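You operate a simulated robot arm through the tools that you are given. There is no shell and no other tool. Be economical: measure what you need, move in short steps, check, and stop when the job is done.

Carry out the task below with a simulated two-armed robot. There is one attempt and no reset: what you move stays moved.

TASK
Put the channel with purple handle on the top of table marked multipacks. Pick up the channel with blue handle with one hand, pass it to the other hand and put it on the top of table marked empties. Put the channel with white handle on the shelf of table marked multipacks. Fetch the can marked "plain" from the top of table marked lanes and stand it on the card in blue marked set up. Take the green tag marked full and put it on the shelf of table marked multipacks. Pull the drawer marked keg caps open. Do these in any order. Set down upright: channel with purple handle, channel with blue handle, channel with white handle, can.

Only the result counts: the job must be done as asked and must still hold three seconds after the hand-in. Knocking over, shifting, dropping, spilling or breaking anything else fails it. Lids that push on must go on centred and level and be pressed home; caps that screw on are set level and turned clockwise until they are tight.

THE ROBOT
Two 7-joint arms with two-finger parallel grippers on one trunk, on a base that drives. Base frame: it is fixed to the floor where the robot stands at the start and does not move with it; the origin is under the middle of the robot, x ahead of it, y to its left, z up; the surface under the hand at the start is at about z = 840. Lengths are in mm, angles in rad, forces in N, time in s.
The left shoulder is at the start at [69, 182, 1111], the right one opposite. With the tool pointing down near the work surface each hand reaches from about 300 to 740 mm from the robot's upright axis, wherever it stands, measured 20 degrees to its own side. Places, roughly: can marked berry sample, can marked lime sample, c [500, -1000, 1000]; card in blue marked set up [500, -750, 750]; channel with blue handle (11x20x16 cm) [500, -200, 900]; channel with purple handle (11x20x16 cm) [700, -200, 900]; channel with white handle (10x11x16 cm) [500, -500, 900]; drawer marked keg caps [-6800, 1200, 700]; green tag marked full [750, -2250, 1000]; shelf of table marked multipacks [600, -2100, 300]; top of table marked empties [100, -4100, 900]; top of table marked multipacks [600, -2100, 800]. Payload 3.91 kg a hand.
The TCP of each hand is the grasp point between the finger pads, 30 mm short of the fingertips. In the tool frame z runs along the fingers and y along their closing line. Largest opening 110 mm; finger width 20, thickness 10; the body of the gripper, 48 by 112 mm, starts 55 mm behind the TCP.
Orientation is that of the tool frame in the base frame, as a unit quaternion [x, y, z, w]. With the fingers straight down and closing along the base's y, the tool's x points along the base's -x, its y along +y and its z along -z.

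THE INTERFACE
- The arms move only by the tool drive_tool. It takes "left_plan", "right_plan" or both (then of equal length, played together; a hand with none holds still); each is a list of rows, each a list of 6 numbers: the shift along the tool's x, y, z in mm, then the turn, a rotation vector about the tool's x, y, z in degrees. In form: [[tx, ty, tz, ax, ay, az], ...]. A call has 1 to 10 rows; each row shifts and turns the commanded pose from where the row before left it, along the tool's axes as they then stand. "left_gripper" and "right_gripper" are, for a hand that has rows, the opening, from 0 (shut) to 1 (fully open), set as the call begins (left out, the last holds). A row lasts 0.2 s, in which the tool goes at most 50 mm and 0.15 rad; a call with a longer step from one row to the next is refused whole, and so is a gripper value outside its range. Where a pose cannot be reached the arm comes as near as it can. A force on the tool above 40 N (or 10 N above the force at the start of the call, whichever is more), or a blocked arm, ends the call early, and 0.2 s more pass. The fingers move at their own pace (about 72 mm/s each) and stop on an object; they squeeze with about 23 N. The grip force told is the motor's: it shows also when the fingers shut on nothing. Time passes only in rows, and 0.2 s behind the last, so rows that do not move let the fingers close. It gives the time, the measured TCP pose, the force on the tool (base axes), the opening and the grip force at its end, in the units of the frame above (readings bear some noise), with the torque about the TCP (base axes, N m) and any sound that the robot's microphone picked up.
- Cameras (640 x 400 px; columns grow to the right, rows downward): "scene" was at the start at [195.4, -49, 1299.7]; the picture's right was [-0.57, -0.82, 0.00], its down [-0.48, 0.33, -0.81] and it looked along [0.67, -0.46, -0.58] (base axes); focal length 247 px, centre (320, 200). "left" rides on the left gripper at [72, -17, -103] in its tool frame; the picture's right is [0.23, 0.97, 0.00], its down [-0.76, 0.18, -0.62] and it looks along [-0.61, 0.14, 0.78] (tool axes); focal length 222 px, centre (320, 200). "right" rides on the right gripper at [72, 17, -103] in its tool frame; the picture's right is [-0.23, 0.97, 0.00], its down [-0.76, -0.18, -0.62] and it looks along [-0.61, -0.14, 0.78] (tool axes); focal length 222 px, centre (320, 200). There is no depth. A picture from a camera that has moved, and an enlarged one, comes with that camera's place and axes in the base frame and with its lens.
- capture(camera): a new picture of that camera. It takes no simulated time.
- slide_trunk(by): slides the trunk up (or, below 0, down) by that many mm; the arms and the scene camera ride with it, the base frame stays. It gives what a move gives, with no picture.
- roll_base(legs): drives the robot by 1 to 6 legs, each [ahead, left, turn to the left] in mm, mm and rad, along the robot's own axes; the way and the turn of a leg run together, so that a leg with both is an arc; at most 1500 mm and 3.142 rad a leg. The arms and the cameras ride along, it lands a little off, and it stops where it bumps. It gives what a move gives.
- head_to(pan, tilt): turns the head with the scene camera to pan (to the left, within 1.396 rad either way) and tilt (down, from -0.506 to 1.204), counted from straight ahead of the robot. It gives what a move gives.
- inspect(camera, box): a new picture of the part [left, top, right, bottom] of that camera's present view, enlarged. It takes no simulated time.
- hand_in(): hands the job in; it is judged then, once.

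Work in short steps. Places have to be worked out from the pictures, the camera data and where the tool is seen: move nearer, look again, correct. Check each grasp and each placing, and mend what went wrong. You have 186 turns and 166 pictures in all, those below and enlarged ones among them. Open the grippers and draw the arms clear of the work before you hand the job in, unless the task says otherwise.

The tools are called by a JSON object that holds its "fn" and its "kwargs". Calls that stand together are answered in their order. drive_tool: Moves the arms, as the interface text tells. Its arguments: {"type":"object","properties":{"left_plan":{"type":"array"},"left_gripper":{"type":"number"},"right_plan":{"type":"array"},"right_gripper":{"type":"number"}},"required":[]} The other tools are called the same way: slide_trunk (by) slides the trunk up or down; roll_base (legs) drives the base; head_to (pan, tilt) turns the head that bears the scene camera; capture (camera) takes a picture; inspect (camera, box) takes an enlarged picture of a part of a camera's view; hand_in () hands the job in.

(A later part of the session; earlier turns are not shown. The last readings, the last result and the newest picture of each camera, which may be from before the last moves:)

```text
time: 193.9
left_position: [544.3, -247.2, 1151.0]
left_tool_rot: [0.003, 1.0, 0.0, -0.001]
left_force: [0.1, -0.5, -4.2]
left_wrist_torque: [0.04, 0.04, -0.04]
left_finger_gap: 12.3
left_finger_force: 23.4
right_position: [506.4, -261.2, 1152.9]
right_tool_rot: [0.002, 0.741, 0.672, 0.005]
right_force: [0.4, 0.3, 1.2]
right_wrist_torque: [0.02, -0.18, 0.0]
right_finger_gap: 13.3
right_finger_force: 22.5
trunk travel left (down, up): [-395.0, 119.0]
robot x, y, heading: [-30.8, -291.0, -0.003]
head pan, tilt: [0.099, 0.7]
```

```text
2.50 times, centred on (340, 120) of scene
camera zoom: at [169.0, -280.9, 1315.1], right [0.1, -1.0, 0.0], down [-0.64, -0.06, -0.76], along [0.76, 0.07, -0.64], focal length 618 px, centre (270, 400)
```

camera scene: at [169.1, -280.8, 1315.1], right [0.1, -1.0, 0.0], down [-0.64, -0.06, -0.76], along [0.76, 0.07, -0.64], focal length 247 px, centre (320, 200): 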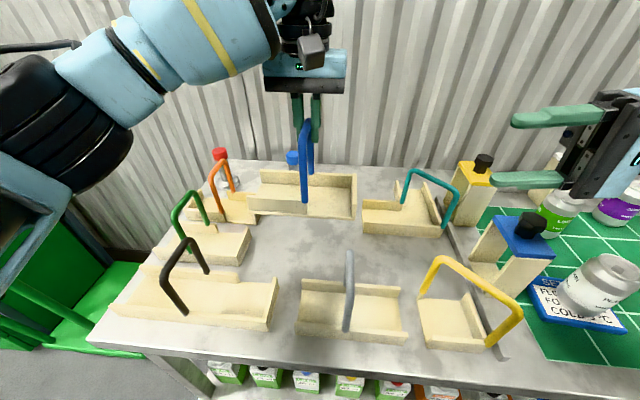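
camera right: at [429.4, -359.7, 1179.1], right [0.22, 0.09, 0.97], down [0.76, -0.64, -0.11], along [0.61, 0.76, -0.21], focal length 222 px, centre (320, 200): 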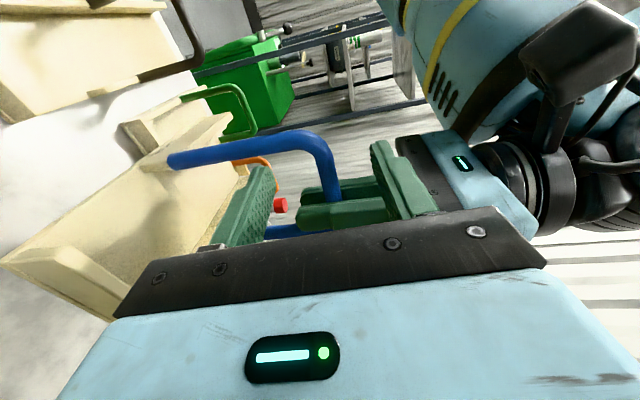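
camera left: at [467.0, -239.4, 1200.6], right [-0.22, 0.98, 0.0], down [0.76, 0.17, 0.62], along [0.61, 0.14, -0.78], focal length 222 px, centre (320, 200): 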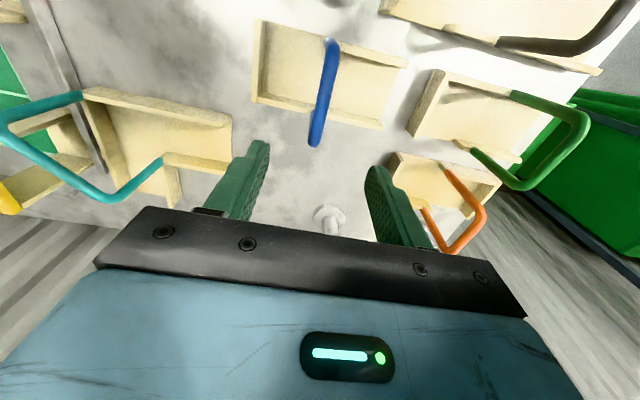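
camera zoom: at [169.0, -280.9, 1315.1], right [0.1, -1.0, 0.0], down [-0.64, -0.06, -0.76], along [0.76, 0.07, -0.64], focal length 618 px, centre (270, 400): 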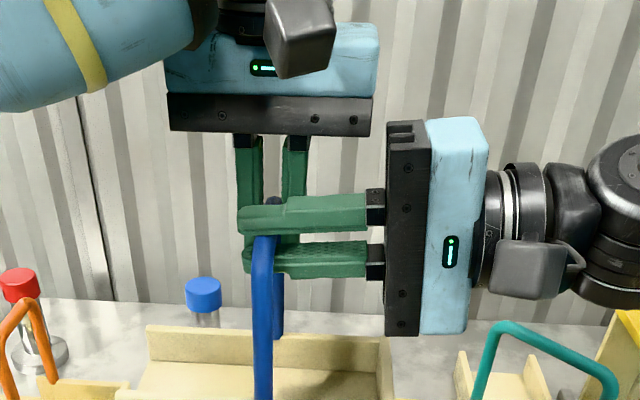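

Right grips the bar (13.3 mm). Now release the left and lift it away.

{"fn": "drive_tool", "kwargs": {"left_plan": [[0, 0, 0, 0, 0, 0], [0, 0, 0, 0, 0, 0], [0, 0, 0, 0, 0, 0]], "left_gripper": 0.5}}

{"fn": "inspect", "kwargs": {"camera": "scene", "box": [220, 40, 460, 240]}}

```text
time: 194.7
left_position: [544.3, -247.3, 1150.2]
left_tool_rot: [0.002, 1.0, 0.0, -0.001]
left_force: [0.7, -0.3, 0.7]
left_wrist_torque: [0.0, 0.01, -0.01]
left_finger_gap: 54.9
left_finger_force: 0.0
right_position: [506.3, -261.6, 1152.8]
right_tool_rot: [0.002, 0.74, 0.673, 0.004]
right_force: [-0.2, 0.5, 0.5]
right_wrist_torque: [-0.06, 0.05, 0.0]
right_finger_gap: 13.4
right_finger_force: 22.8
trunk travel left (down, up): [-395.0, 119.0]
robot x, y, heading: [-32.3, -292.9, -0.002]
head pan, tilt: [0.099, 0.7]
```

```text
2.00 times, centred on (340, 140) of scene
camera zoom: at [169.0, -280.9, 1315.1], right [0.1, -1.0, 0.0], down [-0.64, -0.06, -0.76], along [0.76, 0.07, -0.64], focal length 494 px, centre (280, 320)
```

zoom: 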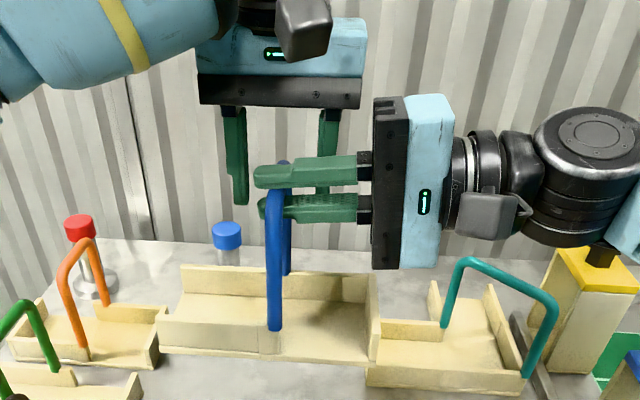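

Blue is level in the right hand. Withdraw the left upward, and lift the right with a slight retreat.

{"fn": "drive_tool", "kwargs": {"left_plan": [[0, 0, -40, 0, 0, 0], [0, 0, -40, 0, 0, 0], [15, 20, -30, 0, 0, 0], [30, 30, 0, 0, 0, 0], [30, 30, 0, 0, 0, 0], [30, 30, 0, 0, 0, 0]]}}

{"fn": "drive_tool", "kwargs": {"right_plan": [[0, 30, -15, 0, 0, 0], [0, 30, -15, 0, 0, 0], [0, 20, -20, 0, 0, 0], [0, 0, 0, 0, 0, 0]]}}

{"fn": "capture", "kwargs": {"camera": "scene"}}

```text
time: 196.1
left_position: [436.7, -136.8, 1263.7]
left_tool_rot: [0.002, 1.0, 0.0, -0.002]
left_force: [-0.5, 0.6, 0.0]
left_wrist_torque: [-0.03, -0.02, 0.01]
left_finger_gap: 54.8
left_finger_force: 0.1
right_position: [506.3, -259.8, 1153.0]
right_tool_rot: [0.0, 0.741, 0.671, 0.004]
right_force: [0.5, 0.2, 0.4]
right_wrist_torque: [-0.03, 0.05, -0.06]
right_finger_gap: 13.3
right_finger_force: 23.3
trunk travel left (down, up): [-395.0, 119.0]
robot x, y, heading: [-29.4, -289.7, -0.008]
head pan, tilt: [0.099, 0.7]
```

```text
time: 197.1
left_position: [438.3, -138.0, 1261.9]
left_tool_rot: [0.003, 1.0, 0.0, 0.0]
left_force: [0.3, -0.1, -0.4]
left_wrist_torque: [0.0, 0.04, 0.0]
left_finger_gap: 55.4
left_finger_force: 0.0
right_position: [505.9, -303.5, 1237.0]
right_tool_rot: [0.002, 0.74, 0.673, 0.004]
right_force: [-0.2, 0.3, -1.8]
right_wrist_torque: [-0.05, 0.06, 0.01]
right_finger_gap: 13.2
right_finger_force: 22.7
trunk travel left (down, up): [-395.0, 119.0]
robot x, y, heading: [-31.5, -291.9, -0.005]
head pan, tilt: [0.099, 0.7]
```

```text
51 pictures are left
camera scene: at [169.1, -280.5, 1315.1], right [0.1, -1.0, 0.0], down [-0.64, -0.06, -0.76], along [0.76, 0.07, -0.64], focal length 247 px, centre (320, 200)
```

scene: 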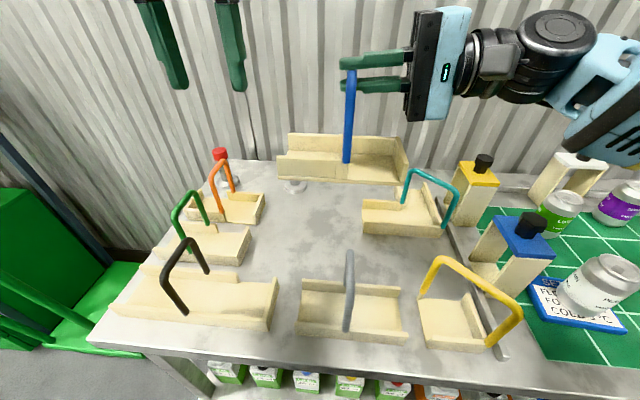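

Hand-over complete. Back off and drive right along the aisle toward the empties table.

{"fn": "roll_base", "kwargs": {"legs": [[-150, 0, 0], [0, -1500, 0], [0, -1100, 0]]}}

{"fn": "head_to", "kwargs": {"pan": -1.3, "tilt": 0.5}}

{"fn": "capture", "kwargs": {"camera": "scene"}}

```text
time: 220.6
left_position: [291.1, -2688.4, 1261.9]
left_tool_rot: [-0.008, 1.0, 0.0, 0.0]
left_force: [0.0, -0.8, 0.4]
left_wrist_torque: [-0.01, -0.03, 0.01]
left_finger_gap: 55.3
left_finger_force: 0.1
right_position: [362.8, -2851.0, 1237.5]
right_tool_rot: [-0.005, 0.74, 0.673, -0.003]
right_force: [0.4, -0.5, -3.4]
right_wrist_torque: [-0.02, 0.05, 0.02]
right_finger_gap: 13.1
right_finger_force: 23.2
trunk travel left (down, up): [-395.0, 119.0]
robot x, y, heading: [-174.5, -2851.0, 0.017]
head pan, tilt: [0.099, 0.7]
```

```text
time: 222.1
left_position: [292.0, -2687.5, 1263.2]
left_tool_rot: [-0.008, 1.0, 0.0, 0.0]
left_force: [-0.2, 0.6, 0.1]
left_wrist_torque: [0.01, -0.01, 0.02]
left_finger_gap: 54.9
left_finger_force: 0.1
right_position: [362.7, -2851.2, 1236.7]
right_tool_rot: [-0.006, 0.74, 0.672, -0.003]
right_force: [0.4, 0.4, -2.6]
right_wrist_torque: [-0.01, 0.03, -0.03]
right_finger_gap: 13.3
right_finger_force: 23.0
trunk travel left (down, up): [-395.0, 119.0]
robot x, y, heading: [-174.8, -2848.1, 0.016]
head pan, tilt: [-1.3, 0.499]
```

```text
50 pictures are left
camera scene: at [-32.9, -2933.3, 1332.9], right [-0.96, -0.29, 0.0], down [-0.14, 0.46, -0.88], along [0.25, -0.84, -0.48], focal length 247 px, centre (320, 200)
```

scene: 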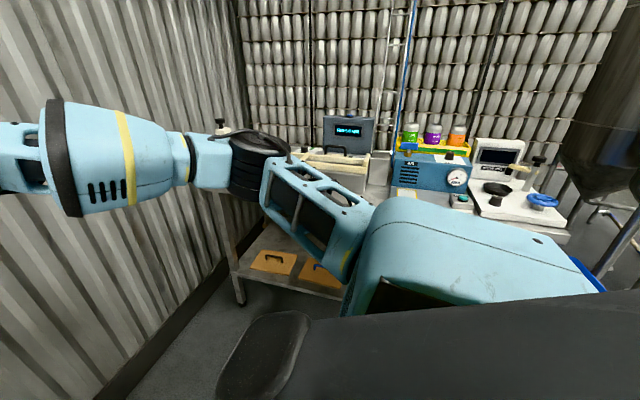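

Turn right 90° to face the back table.

{"fn": "roll_base", "kwargs": {"legs": [[0, 0, -1.585]]}}

{"fn": "head_to", "kwargs": {"pan": 0.0, "tilt": 0.4}}

{"fn": "capture", "kwargs": {"camera": "scene"}}

```text
time: 226.3
left_position: [-10.8, -3315.3, 1262.0]
left_tool_rot: [0.7, 0.714, 0.001, -0.001]
left_force: [-0.4, -0.2, -0.2]
left_wrist_torque: [0.01, 0.04, 0.01]
left_finger_gap: 54.9
left_finger_force: 0.0
right_position: [-174.3, -3387.8, 1236.8]
right_tool_rot: [0.519, 0.528, 0.478, 0.473]
right_force: [-0.4, 0.5, -2.8]
right_wrist_torque: [0.05, 0.07, 0.02]
right_finger_gap: 13.1
right_finger_force: 22.7
trunk travel left (down, up): [-395.0, 119.0]
robot x, y, heading: [-174.2, -2852.8, -1.553]
head pan, tilt: [-1.3, 0.499]
```

```text
time: 227.8
left_position: [-11.3, -3314.5, 1262.2]
left_tool_rot: [0.7, 0.714, 0.001, -0.001]
left_force: [0.3, -0.1, 0.5]
left_wrist_torque: [0.03, 0.03, 0.0]
left_finger_gap: 54.9
left_finger_force: 0.1
right_position: [-173.9, -3387.3, 1236.5]
right_tool_rot: [0.518, 0.529, 0.478, 0.473]
right_force: [0.6, -0.1, -3.1]
right_wrist_torque: [0.05, 0.01, -0.03]
right_finger_gap: 13.5
right_finger_force: 23.0
trunk travel left (down, up): [-395.0, 119.0]
robot x, y, heading: [-174.5, -2846.8, -1.546]
head pan, tilt: [0.0, 0.4]
```

```text
49 pictures are left
camera scene: at [-170.8, -3057.3, 1342.0], right [-1.0, -0.02, 0.0], down [-0.01, 0.39, -0.92], along [0.02, -0.92, -0.39], focal length 247 px, centre (320, 200)
```

scene: 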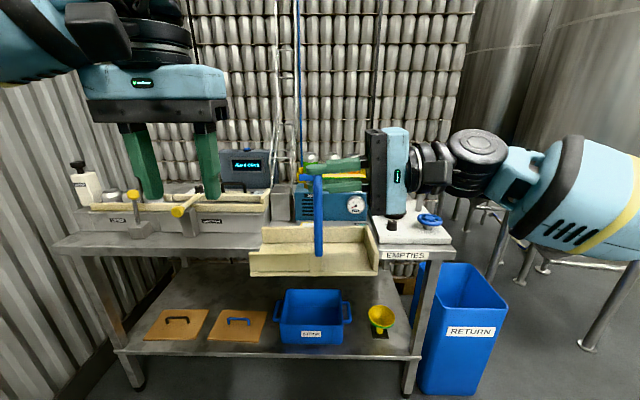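

This is EMPTIES. I need to find free space on its top: raise the trunk and look down more.

{"fn": "slide_trunk", "kwargs": {"by": 110}}

{"fn": "roll_base", "kwargs": {"legs": [[250, 0, 0]]}}

{"fn": "head_to", "kwargs": {"pan": 0.25, "tilt": 0.7}}

{"fn": "capture", "kwargs": {"camera": "scene"}}

{"fn": "head_to", "kwargs": {"pan": -0.15, "tilt": 0.7}}

{"fn": "capture", "kwargs": {"camera": "scene"}}

```text
time: 229.2
left_position: [-11.0, -3315.9, 1369.9]
left_tool_rot: [0.7, 0.714, 0.003, -0.001]
left_force: [0.2, -0.8, 0.2]
left_wrist_torque: [0.03, -0.01, 0.01]
left_finger_gap: 54.9
left_finger_force: 0.1
right_position: [-176.1, -3359.4, 1393.4]
right_tool_rot: [0.498, 0.549, 0.452, 0.496]
right_force: [0.2, 0.0, -4.2]
right_wrist_torque: [0.1, 0.0, -0.01]
right_finger_gap: 13.4
right_finger_force: 23.2
trunk travel left (down, up): [-505.0, 9.0]
robot x, y, heading: [-174.4, -2849.0, -1.549]
head pan, tilt: [0.0, 0.4]
```

```text
time: 231.0
left_position: [-4.7, -3561.5, 1372.9]
left_tool_rot: [0.699, 0.715, 0.0, 0.0]
left_force: [-0.4, 0.1, 0.0]
left_wrist_torque: [-0.01, -0.04, 0.0]
left_finger_gap: 55.1
left_finger_force: 0.1
right_position: [-168.2, -3605.1, 1396.1]
right_tool_rot: [0.496, 0.551, 0.452, 0.496]
right_force: [0.3, 0.6, -2.9]
right_wrist_torque: [0.07, 0.04, 0.01]
right_finger_gap: 13.4
right_finger_force: 22.8
trunk travel left (down, up): [-505.0, 9.0]
robot x, y, heading: [-169.5, -3098.8, -1.545]
head pan, tilt: [0.0, 0.4]
```

```text
time: 231.8
left_position: [-4.6, -3563.7, 1372.0]
left_tool_rot: [0.699, 0.715, 0.001, -0.001]
left_force: [0.0, -0.8, -0.2]
left_wrist_torque: [-0.03, -0.01, -0.01]
left_finger_gap: 54.9
left_finger_force: 0.0
right_position: [-168.0, -3607.2, 1395.0]
right_tool_rot: [0.497, 0.551, 0.452, 0.495]
right_force: [-0.8, -0.8, -2.3]
right_wrist_torque: [0.06, 0.02, 0.02]
right_finger_gap: 13.1
right_finger_force: 23.2
trunk travel left (down, up): [-505.0, 9.0]
robot x, y, heading: [-172.5, -3097.1, -1.547]
head pan, tilt: [0.25, 0.7]
```

```text
48 pictures are left
camera scene: at [-146.0, -3202.3, 1445.9], right [-0.96, -0.27, 0.0], down [-0.17, 0.62, -0.77], along [0.21, -0.74, -0.64], focal length 247 px, centre (320, 200)
```

scene: 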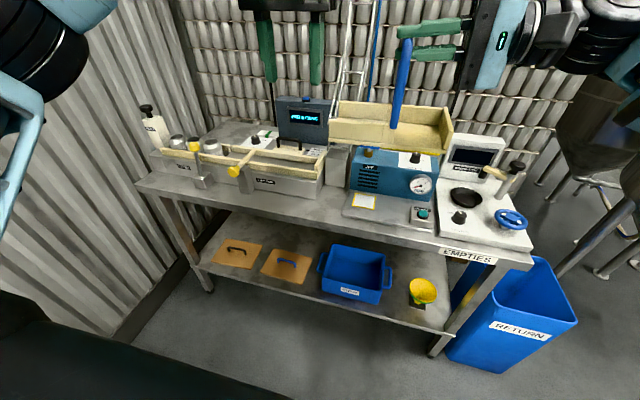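

```text
time: 232.7
left_position: [-3.6, -3563.2, 1372.5]
left_tool_rot: [0.699, 0.715, 0.0, -0.001]
left_force: [0.7, -0.8, 0.7]
left_wrist_torque: [-0.02, 0.02, -0.04]
left_finger_gap: 55.0
left_finger_force: 0.0
right_position: [-168.0, -3608.0, 1394.5]
right_tool_rot: [0.496, 0.552, 0.452, 0.495]
right_force: [0.3, 0.0, -2.0]
right_wrist_torque: [0.08, 0.02, -0.01]
right_finger_gap: 13.3
right_finger_force: 23.3
trunk travel left (down, up): [-505.0, 9.0]
robot x, y, heading: [-171.6, -3098.0, -1.544]
head pan, tilt: [-0.15, 0.7]
```

```text
47 pictures are left
camera scene: at [-179.4, -3204.6, 1445.9], right [-0.99, 0.12, 0.0], down [0.08, 0.64, -0.76], along [-0.1, -0.76, -0.64], focal length 247 px, centre (320, 200)
```

scene: 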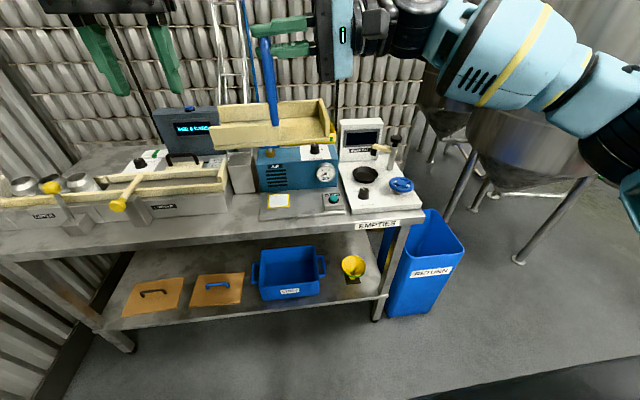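

Zoom in on the empties top to find free area.

{"fn": "head_to", "kwargs": {"pan": 0.35, "tilt": 0.7}}

{"fn": "inspect", "kwargs": {"camera": "scene", "box": [150, 80, 480, 280]}}

```text
time: 233.6
left_position: [-5.0, -3563.2, 1373.0]
left_tool_rot: [0.699, 0.715, 0.001, 0.0]
left_force: [0.0, -0.1, -0.4]
left_wrist_torque: [0.0, -0.01, 0.01]
left_finger_gap: 55.2
left_finger_force: 0.1
right_position: [-167.9, -3607.1, 1395.4]
right_tool_rot: [0.496, 0.552, 0.452, 0.495]
right_force: [-0.6, 0.4, -2.7]
right_wrist_torque: [0.09, 0.1, 0.02]
right_finger_gap: 13.3
right_finger_force: 23.0
trunk travel left (down, up): [-505.0, 9.0]
robot x, y, heading: [-169.0, -3097.4, -1.547]
head pan, tilt: [0.351, 0.7]
```

```text
1.94 times, centred on (315, 180) of scene
camera zoom: at [-137.9, -3199.3, 1445.9], right [-0.93, -0.37, 0.0], down [-0.24, 0.6, -0.76], along [0.28, -0.71, -0.64], focal length 479 px, centre (330, 239)
```

zoom: 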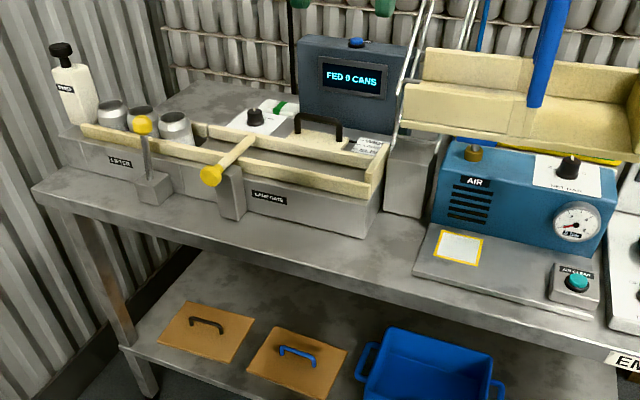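

Check from the left wrist camera (looking down ahead) for a better top view.

{"fn": "roll_base", "kwargs": {"legs": [[150, 200, 0]]}}

{"fn": "capture", "kwargs": {"camera": "left"}}

{"fn": "head_to", "kwargs": {"pan": 0.2, "tilt": 0.75}}

{"fn": "capture", "kwargs": {"camera": "scene"}}

```text
time: 236.0
left_position: [194.8, -3706.6, 1373.8]
left_tool_rot: [0.702, 0.713, 0.001, 0.0]
left_force: [-0.3, -0.3, 0.2]
left_wrist_torque: [-0.01, -0.02, -0.01]
left_finger_gap: 54.8
left_finger_force: 0.1
right_position: [30.9, -3750.3, 1395.4]
right_tool_rot: [0.497, 0.55, 0.452, 0.497]
right_force: [-0.1, 0.9, -2.5]
right_wrist_torque: [0.08, 0.04, -0.04]
right_finger_gap: 13.4
right_finger_force: 22.5
trunk travel left (down, up): [-505.0, 9.0]
robot x, y, heading: [38.2, -3244.6, -1.552]
head pan, tilt: [0.351, 0.7]
```

```text
45 pictures are left
camera left: at [176.4, -3636.3, 1476.7], right [0.97, 0.24, 0.0], down [0.19, -0.76, 0.62], along [0.15, -0.6, -0.78], focal length 222 px, centre (320, 200)
```

left: 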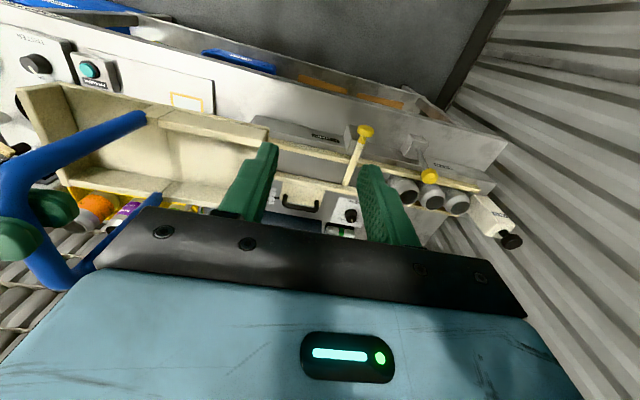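

```text
time: 236.7
left_position: [195.7, -3708.5, 1372.0]
left_tool_rot: [0.701, 0.713, 0.0, -0.001]
left_force: [0.6, -0.2, 0.4]
left_wrist_torque: [-0.01, 0.0, 0.03]
left_finger_gap: 54.7
left_finger_force: 0.1
right_position: [30.7, -3751.0, 1394.8]
right_tool_rot: [0.497, 0.55, 0.452, 0.496]
right_force: [1.0, -0.8, -3.6]
right_wrist_torque: [0.09, 0.06, 0.0]
right_finger_gap: 13.4
right_finger_force: 23.1
trunk travel left (down, up): [-505.0, 9.0]
robot x, y, heading: [33.6, -3243.5, -1.555]
head pan, tilt: [0.201, 0.75]
```

```text
44 pictures are left
camera scene: at [50.9, -3344.9, 1441.7], right [-0.98, -0.22, 0.0], down [-0.15, 0.67, -0.73], along [0.16, -0.71, -0.68], focal length 247 px, centre (320, 200)
```

scene: 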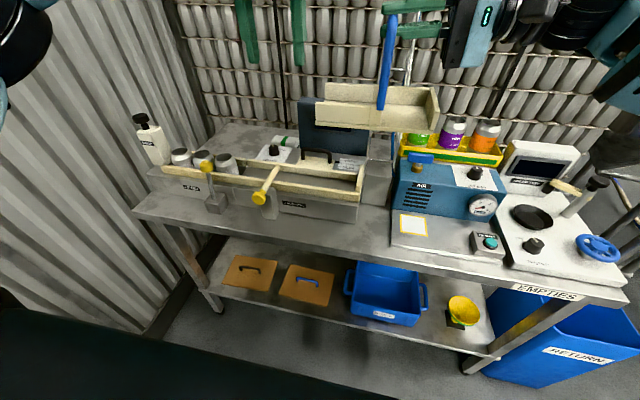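

Triangulation: table top ≈ z 900, front edge y≈-3730, rack front y≈-3843 → free strip ≈113 mm deep between x≈-50 and 255. Target tray centre [105,-3783]. Retract left hand, shift base left 60, lower trunk 110.

{"fn": "drive_tool", "kwargs": {"left_plan": [[40, 0, 0, 0, 0, 0], [40, 0, 0, 0, 0, 0], [40, 0, 0, 0, 0, 0]]}}

{"fn": "roll_base", "kwargs": {"legs": [[0, 60, 0]]}}

{"fn": "slide_trunk", "kwargs": {"by": -110}}

{"fn": "capture", "kwargs": {"camera": "scene"}}

```text
time: 237.5
left_position: [195.0, -3586.3, 1373.6]
left_tool_rot: [0.701, 0.713, 0.0, 0.0]
left_force: [0.3, 0.1, 0.5]
left_wrist_torque: [0.01, -0.01, -0.01]
left_finger_gap: 54.7
left_finger_force: 0.1
right_position: [31.3, -3749.4, 1395.6]
right_tool_rot: [0.497, 0.55, 0.451, 0.497]
right_force: [0.8, 0.0, -2.5]
right_wrist_torque: [0.08, 0.03, 0.0]
right_finger_gap: 13.6
right_finger_force: 22.7
trunk travel left (down, up): [-505.0, 9.0]
robot x, y, heading: [34.2, -3240.4, -1.554]
head pan, tilt: [0.201, 0.75]
```

```text
time: 238.7
left_position: [253.5, -3586.0, 1372.2]
left_tool_rot: [0.702, 0.712, 0.001, 0.0]
left_force: [-1.1, 0.0, 0.6]
left_wrist_torque: [0.0, -0.02, 0.01]
left_finger_gap: 54.9
left_finger_force: 0.1
right_position: [88.2, -3749.8, 1395.8]
right_tool_rot: [0.498, 0.549, 0.451, 0.497]
right_force: [-0.4, 0.1, -2.8]
right_wrist_torque: [0.12, 0.04, 0.0]
right_finger_gap: 13.2
right_finger_force: 22.9
trunk travel left (down, up): [-505.0, 9.0]
robot x, y, heading: [92.9, -3238.9, -1.549]
head pan, tilt: [0.201, 0.75]
```

```text
time: 240.1
left_position: [252.6, -3586.1, 1263.0]
left_tool_rot: [0.702, 0.713, 0.001, 0.0]
left_force: [0.2, 0.2, -0.5]
left_wrist_torque: [-0.06, -0.01, -0.02]
left_finger_gap: 55.0
left_finger_force: 0.1
right_position: [90.1, -3748.3, 1285.8]
right_tool_rot: [0.497, 0.55, 0.451, 0.497]
right_force: [0.1, 0.9, -2.3]
right_wrist_torque: [0.1, 0.02, -0.02]
right_finger_gap: 13.5
right_finger_force: 22.7
trunk travel left (down, up): [-395.0, 119.0]
robot x, y, heading: [91.0, -3240.4, -1.55]
head pan, tilt: [0.201, 0.75]
```

```text
43 pictures are left
camera scene: at [111.7, -3436.9, 1311.0], right [-0.98, -0.22, 0.0], down [-0.15, 0.67, -0.73], along [0.16, -0.71, -0.68], focal length 247 px, centre (320, 200)
```

scene: 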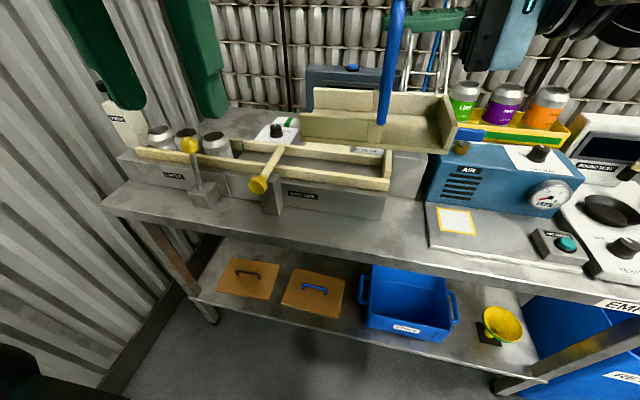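

Tray currently spans x≈13–202, near edge y≈-3730: right over the strip. Level its 5.5° pitch and lower 130 mm.

{"fn": "drive_tool", "kwargs": {"right_plan": [[0, 0, 0, 0, 0, 5.5], [0, -35, 0, 0, 0, 0], [0, -35, 0, 0, 0, 0], [0, -35, 0, 0, 0, 0], [0, -25, 0, 0, 0, 0], [0, 0, 0, 0, 0, 0]]}}

{"fn": "capture", "kwargs": {"camera": "scene"}}

{"fn": "capture", "kwargs": {"camera": "right"}}

```text
time: 241.5
left_position: [253.4, -3585.7, 1264.2]
left_tool_rot: [0.702, 0.712, 0.0, 0.0]
left_force: [-0.2, -0.7, 0.4]
left_wrist_torque: [-0.02, -0.01, -0.01]
left_finger_gap: 55.1
left_finger_force: 0.0
right_position: [76.5, -3749.6, 1155.0]
right_tool_rot: [0.523, 0.525, 0.475, 0.475]
right_force: [-0.4, -0.4, -2.4]
right_wrist_torque: [0.05, 0.01, -0.02]
right_finger_gap: 13.3
right_finger_force: 23.2
trunk travel left (down, up): [-395.0, 119.0]
robot x, y, heading: [89.8, -3241.9, -1.551]
head pan, tilt: [0.201, 0.75]
```

```text
42 pictures are left
camera scene: at [111.9, -3437.0, 1310.9], right [-0.98, -0.22, 0.0], down [-0.15, 0.67, -0.73], along [0.16, -0.71, -0.68], focal length 247 px, centre (320, 200)
```

scene: 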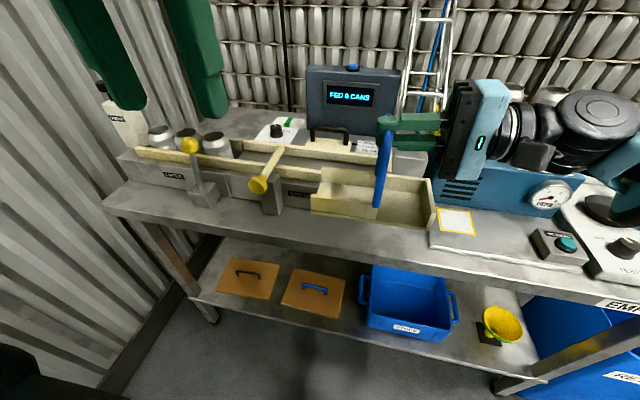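

```text
41 pictures are left
camera right: at [-26.1, -3677.5, 1182.5], right [0.1, -0.23, 0.97], down [-0.64, -0.76, -0.11], along [0.76, -0.61, -0.22], focal length 222 px, centre (320, 200)
```

right: 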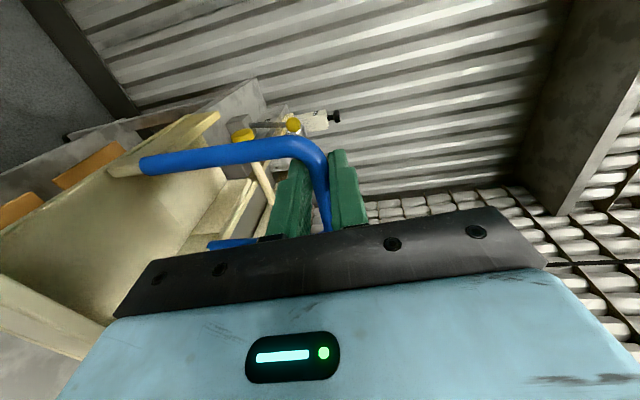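

Placement still good (tray x≈2–195, near edge ≈-3729, table edge ≈-3723). Shift 3 mm toward me and lower further.

{"fn": "drive_tool", "kwargs": {"right_plan": [[3, -30, 3, 0, 0, 0], [0, -30, 3, 0, 0, 0], [0, -20, 2, 0, 0, 0], [0, 0, 0, 0, 0, 0]]}}

{"fn": "capture", "kwargs": {"camera": "scene"}}

```text
time: 242.5
left_position: [252.9, -3587.1, 1263.5]
left_tool_rot: [0.701, 0.713, 0.001, 0.0]
left_force: [0.5, 0.2, -0.2]
left_wrist_torque: [-0.05, -0.01, 0.03]
left_finger_gap: 55.1
left_finger_force: 0.1
right_position: [81.1, -3743.1, 1090.6]
right_tool_rot: [0.528, 0.528, 0.469, 0.471]
right_force: [0.5, -1.1, -1.8]
right_wrist_torque: [0.05, -0.01, 0.02]
right_finger_gap: 13.1
right_finger_force: 23.1
right hand out of reach, approached as far as the arm can: row 3
trunk travel left (down, up): [-395.0, 119.0]
robot x, y, heading: [95.1, -3241.2, -1.55]
head pan, tilt: [0.201, 0.75]
```

```text
40 pictures are left
camera scene: at [111.6, -3437.2, 1310.9], right [-0.98, -0.22, 0.0], down [-0.15, 0.67, -0.73], along [0.16, -0.71, -0.68], focal length 247 px, centre (320, 200)
```

scene: 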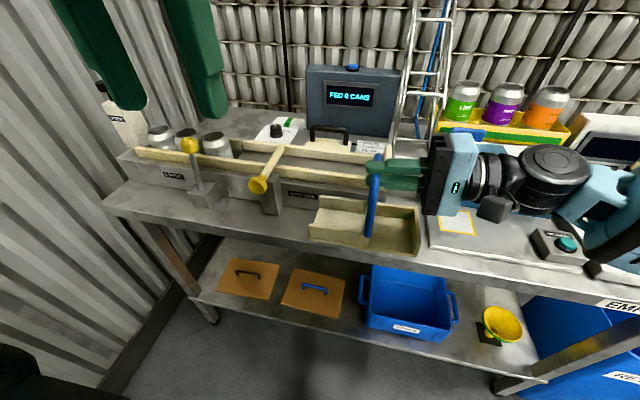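

Arm near its limit; lower the rest with the trunk, 20 mm at a time.

{"fn": "slide_trunk", "kwargs": {"by": -20}}

{"fn": "inspect", "kwargs": {"camera": "scene", "box": [240, 120, 480, 290]}}

```text
time: 243.2
left_position: [252.9, -3585.7, 1244.1]
left_tool_rot: [0.702, 0.712, 0.0, 0.0]
left_force: [0.3, 0.0, -0.3]
left_wrist_torque: [0.01, -0.03, -0.01]
left_finger_gap: 54.7
left_finger_force: 0.1
right_position: [80.1, -3743.2, 1071.7]
right_tool_rot: [0.525, 0.524, 0.475, 0.475]
right_force: [-0.8, 1.1, -2.6]
right_wrist_torque: [0.05, 0.05, -0.03]
right_finger_gap: 13.3
right_finger_force: 23.0
trunk travel left (down, up): [-375.0, 139.0]
robot x, y, heading: [92.8, -3242.8, -1.553]
head pan, tilt: [0.201, 0.75]
```

```text
2.35 times, centred on (360, 205) of scene
camera zoom: at [111.9, -3444.4, 1288.7], right [-0.98, -0.22, 0.0], down [-0.15, 0.67, -0.73], along [0.16, -0.71, -0.68], focal length 581 px, centre (226, 188)
```

zoom: 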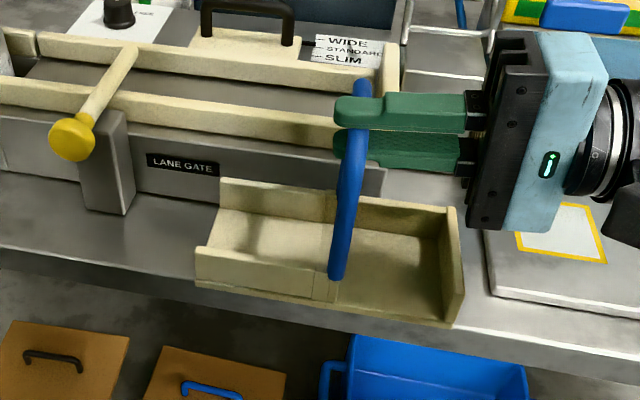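

Tray's near edge would overhang ~13 mm; move forward 12 mm and lower with trunk.

{"fn": "drive_tool", "kwargs": {"right_plan": [[-6, 0, 0, 0, 0, 0], [-6, 0, 0, 0, 0, 0], [0, 0, 0, 0, 0, 0]]}}

{"fn": "slide_trunk", "kwargs": {"by": -12}}

{"fn": "inspect", "kwargs": {"camera": "scene", "box": [240, 120, 480, 290]}}

```text
time: 244.0
left_position: [252.8, -3586.2, 1241.9]
left_tool_rot: [0.701, 0.713, 0.0, -0.001]
left_force: [0.2, 0.7, -0.8]
left_wrist_torque: [0.01, -0.03, 0.03]
left_finger_gap: 54.9
left_finger_force: 0.1
right_position: [80.1, -3756.6, 1072.6]
right_tool_rot: [0.524, 0.524, 0.473, 0.476]
right_force: [0.3, -0.5, -1.7]
right_wrist_torque: [0.04, 0.02, -0.03]
right_finger_gap: 13.1
right_finger_force: 22.7
trunk travel left (down, up): [-375.0, 139.0]
robot x, y, heading: [93.7, -3242.0, -1.553]
head pan, tilt: [0.201, 0.75]
```

```text
time: 244.6
left_position: [253.1, -3586.0, 1231.3]
left_tool_rot: [0.702, 0.712, 0.001, 0.0]
left_force: [0.6, 0.0, -0.4]
left_wrist_torque: [-0.02, -0.01, -0.03]
left_finger_gap: 55.1
left_finger_force: 0.0
right_position: [80.9, -3755.2, 1059.3]
right_tool_rot: [0.524, 0.524, 0.474, 0.476]
right_force: [0.1, 0.0, -3.2]
right_wrist_torque: [0.02, 0.02, -0.02]
right_finger_gap: 13.1
right_finger_force: 23.3
trunk travel left (down, up): [-363.0, 151.0]
robot x, y, heading: [90.4, -3235.6, -1.551]
head pan, tilt: [0.201, 0.75]
```

```text
2.35 times, centred on (360, 205) of scene
camera zoom: at [112.0, -3448.5, 1275.9], right [-0.98, -0.22, 0.0], down [-0.15, 0.67, -0.73], along [0.16, -0.71, -0.68], focal length 581 px, centre (226, 188)
```

zoom: 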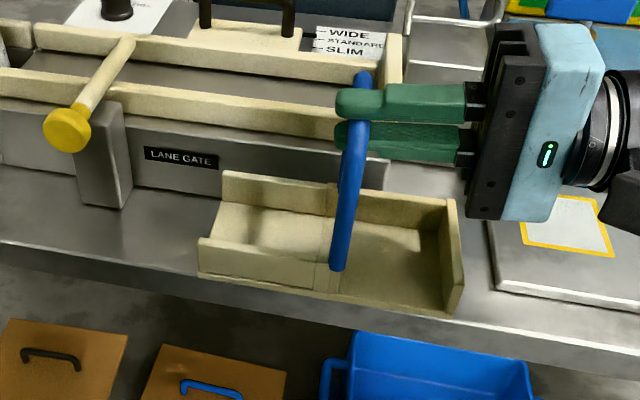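

Continue lowering in small trunk steps until contact.

{"fn": "slide_trunk", "kwargs": {"by": -8}}

{"fn": "slide_trunk", "kwargs": {"by": -5}}

{"fn": "inspect", "kwargs": {"camera": "scene", "box": [240, 120, 480, 290]}}

```text
time: 245.2
left_position: [253.2, -3585.7, 1222.0]
left_tool_rot: [0.701, 0.713, 0.001, 0.0]
left_force: [-0.3, 0.1, 0.0]
left_wrist_torque: [0.03, -0.01, -0.03]
left_finger_gap: 54.9
left_finger_force: 0.0
right_position: [81.6, -3755.1, 1050.9]
right_tool_rot: [0.524, 0.525, 0.473, 0.476]
right_force: [0.1, 0.2, -3.3]
right_wrist_torque: [0.07, 0.06, 0.0]
right_finger_gap: 13.4
right_finger_force: 22.7
trunk travel left (down, up): [-355.0, 159.0]
robot x, y, heading: [89.6, -3239.7, -1.552]
head pan, tilt: [0.201, 0.75]
```

```text
time: 245.7
left_position: [253.4, -3585.5, 1218.1]
left_tool_rot: [0.702, 0.712, 0.001, 0.0]
left_force: [0.9, -1.9, -0.6]
left_wrist_torque: [0.16, 0.1, -0.08]
left_finger_gap: 54.9
left_finger_force: 0.0
right_position: [80.2, -3755.5, 1045.9]
right_tool_rot: [0.524, 0.525, 0.474, 0.475]
right_force: [-0.2, 0.9, -2.9]
right_wrist_torque: [0.08, 0.04, 0.0]
right_finger_gap: 13.4
right_finger_force: 23.0
trunk travel left (down, up): [-350.0, 164.0]
robot x, y, heading: [91.4, -3244.7, -1.55]
head pan, tilt: [0.201, 0.75]
```

```text
2.35 times, centred on (360, 205) of scene
camera zoom: at [112.2, -3452.6, 1262.5], right [-0.98, -0.22, 0.0], down [-0.15, 0.66, -0.73], along [0.16, -0.72, -0.68], focal length 581 px, centre (226, 188)
```

zoom: 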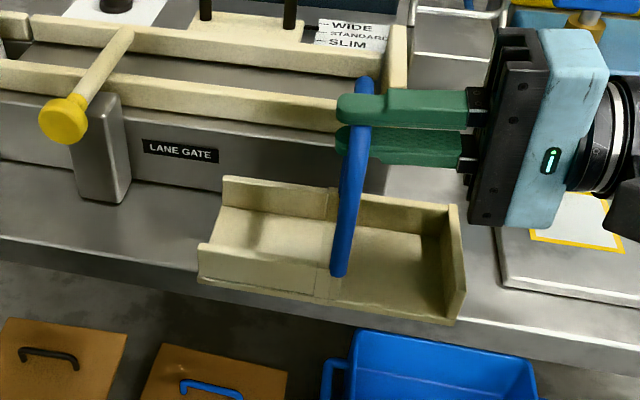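

Strip is ≈96–110 mm deep here, so a slight front overhang is unavoidable but stable. Ease 4 mm back from the rack and keep lowering.

{"fn": "drive_tool", "kwargs": {"right_plan": [[4, 0, 0, 0, 0, 0], [0, 0, 0, 0, 0, 0]]}}

{"fn": "slide_trunk", "kwargs": {"by": -6}}

{"fn": "slide_trunk", "kwargs": {"by": -6}}

{"fn": "inspect", "kwargs": {"camera": "scene", "box": [240, 120, 480, 290]}}

```text
time: 246.3
left_position: [253.9, -3586.7, 1218.3]
left_tool_rot: [0.702, 0.713, 0.001, 0.0]
left_force: [2.0, -2.0, -0.2]
left_wrist_torque: [0.15, 0.17, -0.1]
left_finger_gap: 55.0
left_finger_force: 0.1
right_position: [79.8, -3751.2, 1047.2]
right_tool_rot: [0.524, 0.524, 0.474, 0.475]
right_force: [0.3, 0.5, -2.7]
right_wrist_torque: [0.05, 0.05, 0.01]
right_finger_gap: 13.3
right_finger_force: 22.9
trunk travel left (down, up): [-350.0, 164.0]
robot x, y, heading: [91.9, -3240.8, -1.554]
head pan, tilt: [0.201, 0.75]
```

```text
time: 246.8
left_position: [253.1, -3586.2, 1212.2]
left_tool_rot: [0.702, 0.712, 0.0, 0.0]
left_force: [3.9, -6.6, -2.2]
left_wrist_torque: [0.54, 0.38, -0.27]
left_finger_gap: 54.9
left_finger_force: 0.1
right_position: [80.6, -3751.1, 1041.0]
right_tool_rot: [0.524, 0.525, 0.474, 0.475]
right_force: [-0.4, 0.1, -2.9]
right_wrist_torque: [0.04, 0.05, -0.02]
right_finger_gap: 13.2
right_finger_force: 22.9
trunk travel left (down, up): [-344.0, 170.0]
robot x, y, heading: [88.4, -3240.3, -1.554]
head pan, tilt: [0.201, 0.75]
```

```text
time: 247.4
left_position: [253.6, -3586.5, 1205.9]
left_tool_rot: [0.702, 0.712, 0.001, -0.001]
left_force: [6.0, -10.8, -2.2]
left_wrist_torque: [0.94, 0.63, -0.44]
left_finger_gap: 55.0
left_finger_force: 0.0
right_position: [80.1, -3752.3, 1033.3]
right_tool_rot: [0.523, 0.525, 0.475, 0.475]
right_force: [0.4, -0.9, -2.8]
right_wrist_torque: [0.04, 0.05, 0.0]
right_finger_gap: 13.4
right_finger_force: 22.5
trunk travel left (down, up): [-338.0, 176.0]
robot x, y, heading: [94.9, -3241.4, -1.556]
head pan, tilt: [0.201, 0.75]
```

```text
2.35 times, centred on (360, 205) of scene
camera zoom: at [113.4, -3456.2, 1251.1], right [-0.97, -0.23, 0.0], down [-0.16, 0.65, -0.74], along [0.17, -0.72, -0.67], focal length 581 px, centre (226, 188)
```

zoom: 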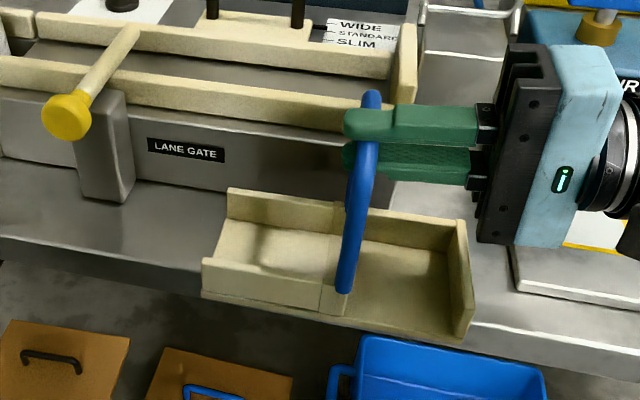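

The left arm is being pressed (≈11 N) — likely against the leaning head. Move the left hand outward (left) first.

{"fn": "drive_tool", "kwargs": {"left_plan": [[-10, 30, 0, 0, 0, 0], [-10, 35, 0, 0, 0, 0], [-10, 35, 0, 0, 0, 0], [-10, 35, 0, 0, 0, 0], [0, 0, 0, 0, 0, 0]]}}

{"fn": "capture", "kwargs": {"camera": "scene"}}

```text
time: 248.6
left_position: [382.9, -3626.0, 1197.0]
left_tool_rot: [0.702, 0.712, 0.0, 0.001]
left_force: [0.9, 0.0, -0.5]
left_wrist_torque: [0.01, -0.01, 0.01]
left_finger_gap: 55.0
left_finger_force: 0.0
left hand out of reach, approached as far as the arm can: row 4
right_position: [81.2, -3751.0, 1034.0]
right_tool_rot: [0.525, 0.525, 0.473, 0.475]
right_force: [0.1, 0.3, -2.5]
right_wrist_torque: [0.02, 0.04, 0.04]
right_finger_gap: 13.3
right_finger_force: 22.7
trunk travel left (down, up): [-338.0, 176.0]
robot x, y, heading: [92.0, -3242.4, -1.553]
head pan, tilt: [0.201, 0.75]
```

```text
35 pictures are left
camera scene: at [111.6, -3455.9, 1250.0], right [-0.98, -0.22, 0.0], down [-0.15, 0.67, -0.73], along [0.16, -0.71, -0.68], focal length 247 px, centre (320, 200)
```

scene: 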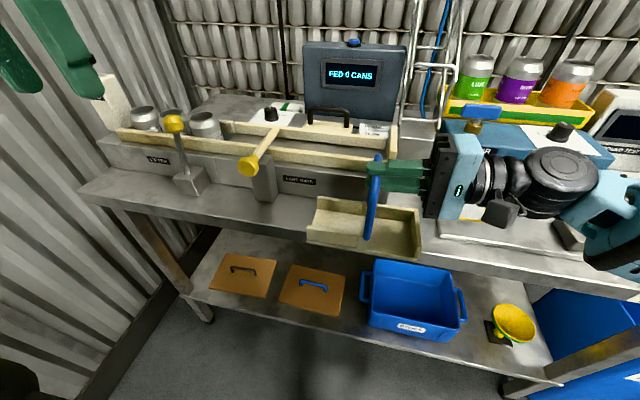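

Still no contact, so the table top is lower (≈855) and the strip further away (edge ≈-3766, rack ≈-3875). Move forward 25 mm, then lower further.

{"fn": "drive_tool", "kwargs": {"right_plan": [[-13, 0, 0, 0, 0, 0], [-12, 0, 0, 0, 0, 0], [0, 0, 0, 0, 0, 0]]}}

{"fn": "slide_trunk", "kwargs": {"by": -12}}

{"fn": "inspect", "kwargs": {"camera": "scene", "box": [240, 120, 480, 290]}}

```text
time: 249.4
left_position: [383.3, -3625.4, 1198.0]
left_tool_rot: [0.702, 0.713, -0.001, -0.001]
left_force: [-0.4, 0.1, 0.1]
left_wrist_torque: [-0.02, -0.01, 0.0]
left_finger_gap: 55.2
left_finger_force: 0.0
right_position: [81.3, -3775.2, 1034.1]
right_tool_rot: [0.523, 0.525, 0.474, 0.476]
right_force: [-0.4, 0.5, -2.2]
right_wrist_torque: [0.06, 0.04, -0.03]
right_finger_gap: 13.3
right_finger_force: 23.1
trunk travel left (down, up): [-338.0, 176.0]
robot x, y, heading: [92.1, -3241.8, -1.55]
head pan, tilt: [0.201, 0.75]
```

```text
time: 250.0
left_position: [382.3, -3629.1, 1183.6]
left_tool_rot: [0.702, 0.712, -0.001, 0.0]
left_force: [-0.9, -0.5, 0.1]
left_wrist_torque: [0.0, 0.03, -0.01]
left_finger_gap: 54.9
left_finger_force: 0.0
right_position: [80.5, -3775.2, 1021.8]
right_tool_rot: [0.523, 0.525, 0.474, 0.475]
right_force: [0.0, 0.3, -2.3]
right_wrist_torque: [0.08, 0.04, -0.01]
right_finger_gap: 13.5
right_finger_force: 23.0
trunk travel left (down, up): [-326.0, 188.0]
robot x, y, heading: [94.4, -3243.3, -1.549]
head pan, tilt: [0.201, 0.75]
```

```text
2.35 times, centred on (360, 205) of scene
camera zoom: at [112.2, -3459.0, 1237.9], right [-0.98, -0.22, 0.0], down [-0.15, 0.67, -0.73], along [0.16, -0.71, -0.68], focal length 581 px, centre (226, 188)
```

zoom: 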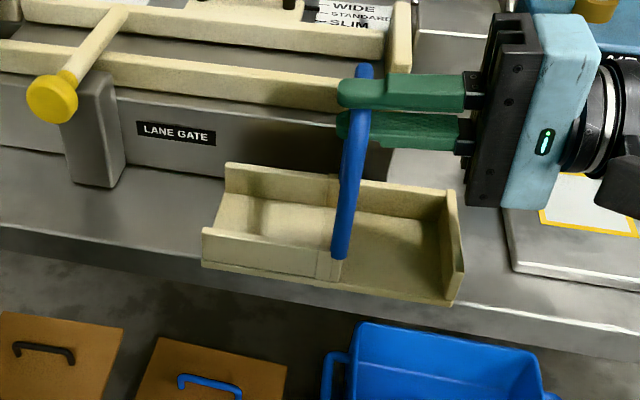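

Keep lowering to contact.

{"fn": "slide_trunk", "kwargs": {"by": -7}}

{"fn": "slide_trunk", "kwargs": {"by": -5}}

{"fn": "slide_trunk", "kwargs": {"by": -4}}

```text
time: 250.6
left_position: [381.0, -3627.4, 1176.0]
left_tool_rot: [0.701, 0.713, -0.002, 0.0]
left_force: [0.1, 0.1, 0.2]
left_wrist_torque: [-0.02, -0.01, 0.01]
left_finger_gap: 55.2
left_finger_force: 0.0
right_position: [80.7, -3777.3, 1015.9]
right_tool_rot: [0.523, 0.525, 0.474, 0.475]
right_force: [0.2, 0.2, -3.2]
right_wrist_torque: [0.05, 0.09, -0.03]
right_finger_gap: 13.4
right_finger_force: 22.9
trunk travel left (down, up): [-319.0, 195.0]
robot x, y, heading: [90.5, -3237.9, -1.55]
head pan, tilt: [0.201, 0.75]
```

```text
time: 251.1
left_position: [381.7, -3628.9, 1172.2]
left_tool_rot: [0.702, 0.712, -0.002, 0.0]
left_force: [-1.0, -0.4, -0.6]
left_wrist_torque: [-0.01, -0.02, -0.01]
left_finger_gap: 54.8
left_finger_force: 0.0
right_position: [80.1, -3776.1, 1010.5]
right_tool_rot: [0.524, 0.524, 0.475, 0.475]
right_force: [0.4, -0.4, -2.1]
right_wrist_torque: [0.03, 0.01, -0.01]
right_finger_gap: 13.3
right_finger_force: 23.4
trunk travel left (down, up): [-314.0, 200.0]
robot x, y, heading: [95.7, -3239.1, -1.55]
head pan, tilt: [0.201, 0.75]
```

```text
time: 251.6
left_position: [381.4, -3627.9, 1166.6]
left_tool_rot: [0.702, 0.712, -0.002, 0.0]
left_force: [-0.9, 0.1, 0.1]
left_wrist_torque: [0.0, -0.01, 0.02]
left_finger_gap: 54.9
left_finger_force: 0.1
right_position: [81.6, -3775.5, 1007.5]
right_tool_rot: [0.523, 0.525, 0.473, 0.477]
right_force: [-1.4, 3.7, 7.2]
right_wrist_torque: [-0.13, -0.16, 0.02]
right_finger_gap: 13.0
right_finger_force: 22.9
trunk travel left (down, up): [-310.0, 204.0]
robot x, y, heading: [94.2, -3238.6, -1.552]
head pan, tilt: [0.201, 0.75]
```

Contact at TCP z≈1008. Look at the placement.

{"fn": "inspect", "kwargs": {"camera": "scene", "box": [240, 100, 480, 270]}}

{"fn": "capture", "kwargs": {"camera": "right"}}

```text
2.35 times, centred on (360, 185) of scene
camera zoom: at [112.0, -3462.3, 1222.2], right [-0.98, -0.22, 0.0], down [-0.15, 0.67, -0.73], along [0.16, -0.71, -0.68], focal length 581 px, centre (226, 235)
```

zoom: 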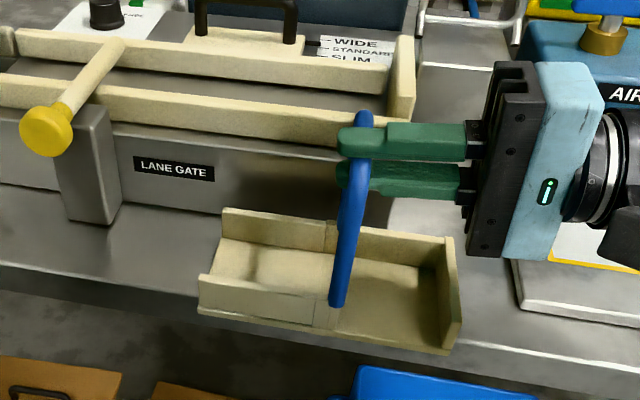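

```text
32 pictures are left
camera right: at [-21.2, -3703.6, 1035.8], right [0.1, -0.22, 0.97], down [-0.64, -0.76, -0.11], along [0.76, -0.61, -0.21], focal length 222 px, centre (320, 200)
```

right: 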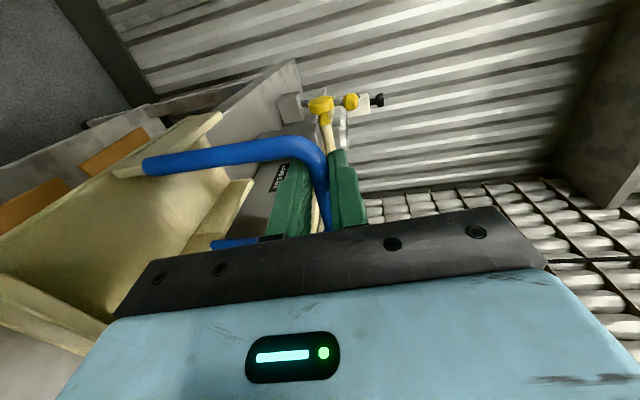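

Overhang ≈13 mm with ≈10 mm free behind. Lift slightly, move forward 8 mm, and set down again.

{"fn": "slide_trunk", "kwargs": {"by": 6}}

{"fn": "drive_tool", "kwargs": {"right_plan": [[-8, 0, 0, 0, 0, 0], [0, 0, 0, 0, 0, 0]]}}

{"fn": "slide_trunk", "kwargs": {"by": -8}}

{"fn": "inspect", "kwargs": {"camera": "scene", "box": [240, 100, 480, 270]}}

```text
time: 252.2
left_position: [382.7, -3628.6, 1173.1]
left_tool_rot: [0.702, 0.713, -0.002, -0.001]
left_force: [0.1, -0.3, 0.9]
left_wrist_torque: [0.01, -0.01, -0.05]
left_finger_gap: 55.1
left_finger_force: 0.2
right_position: [81.2, -3776.4, 1011.9]
right_tool_rot: [0.525, 0.525, 0.474, 0.474]
right_force: [0.0, -0.5, -1.6]
right_wrist_torque: [0.02, 0.05, 0.03]
right_finger_gap: 13.3
right_finger_force: 23.3
trunk travel left (down, up): [-316.0, 198.0]
robot x, y, heading: [92.9, -3239.0, -1.554]
head pan, tilt: [0.201, 0.75]
```

```text
time: 252.8
left_position: [381.6, -3628.2, 1172.3]
left_tool_rot: [0.701, 0.713, -0.002, 0.0]
left_force: [0.1, -0.5, -0.2]
left_wrist_torque: [0.0, 0.0, -0.01]
left_finger_gap: 55.2
left_finger_force: 0.0
right_position: [80.5, -3784.2, 1013.2]
right_tool_rot: [0.523, 0.525, 0.474, 0.476]
right_force: [0.1, -0.1, -3.6]
right_wrist_torque: [0.08, 0.04, -0.01]
right_finger_gap: 13.1
right_finger_force: 23.2
trunk travel left (down, up): [-316.0, 198.0]
robot x, y, heading: [89.9, -3241.8, -1.552]
head pan, tilt: [0.201, 0.75]
```

```text
time: 253.3
left_position: [381.9, -3627.7, 1164.2]
left_tool_rot: [0.702, 0.713, -0.003, -0.001]
left_force: [0.6, -1.0, 0.4]
left_wrist_torque: [0.04, -0.03, -0.02]
left_finger_gap: 55.1
left_finger_force: 0.1
right_position: [80.5, -3783.0, 1006.7]
right_tool_rot: [0.522, 0.525, 0.474, 0.476]
right_force: [0.6, 3.1, 10.0]
right_wrist_torque: [-0.05, -0.2, 0.14]
right_finger_gap: 13.4
right_finger_force: 23.1
trunk travel left (down, up): [-308.0, 206.0]
robot x, y, heading: [90.1, -3244.8, -1.553]
head pan, tilt: [0.201, 0.75]
```

```text
2.35 times, centred on (360, 185) of scene
camera zoom: at [112.2, -3462.6, 1220.2], right [-0.98, -0.22, 0.0], down [-0.15, 0.67, -0.73], along [0.16, -0.71, -0.68], focal length 581 px, centre (226, 235)
```

zoom: 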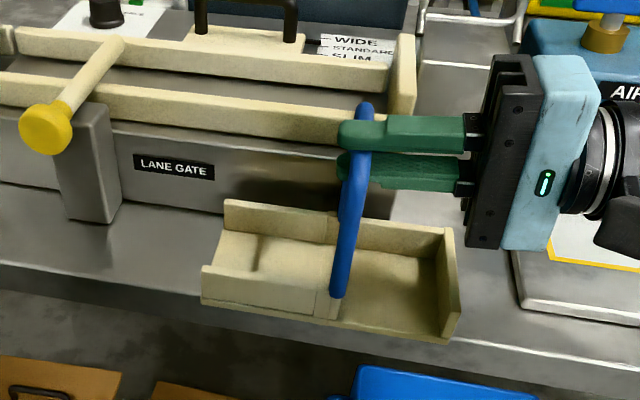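

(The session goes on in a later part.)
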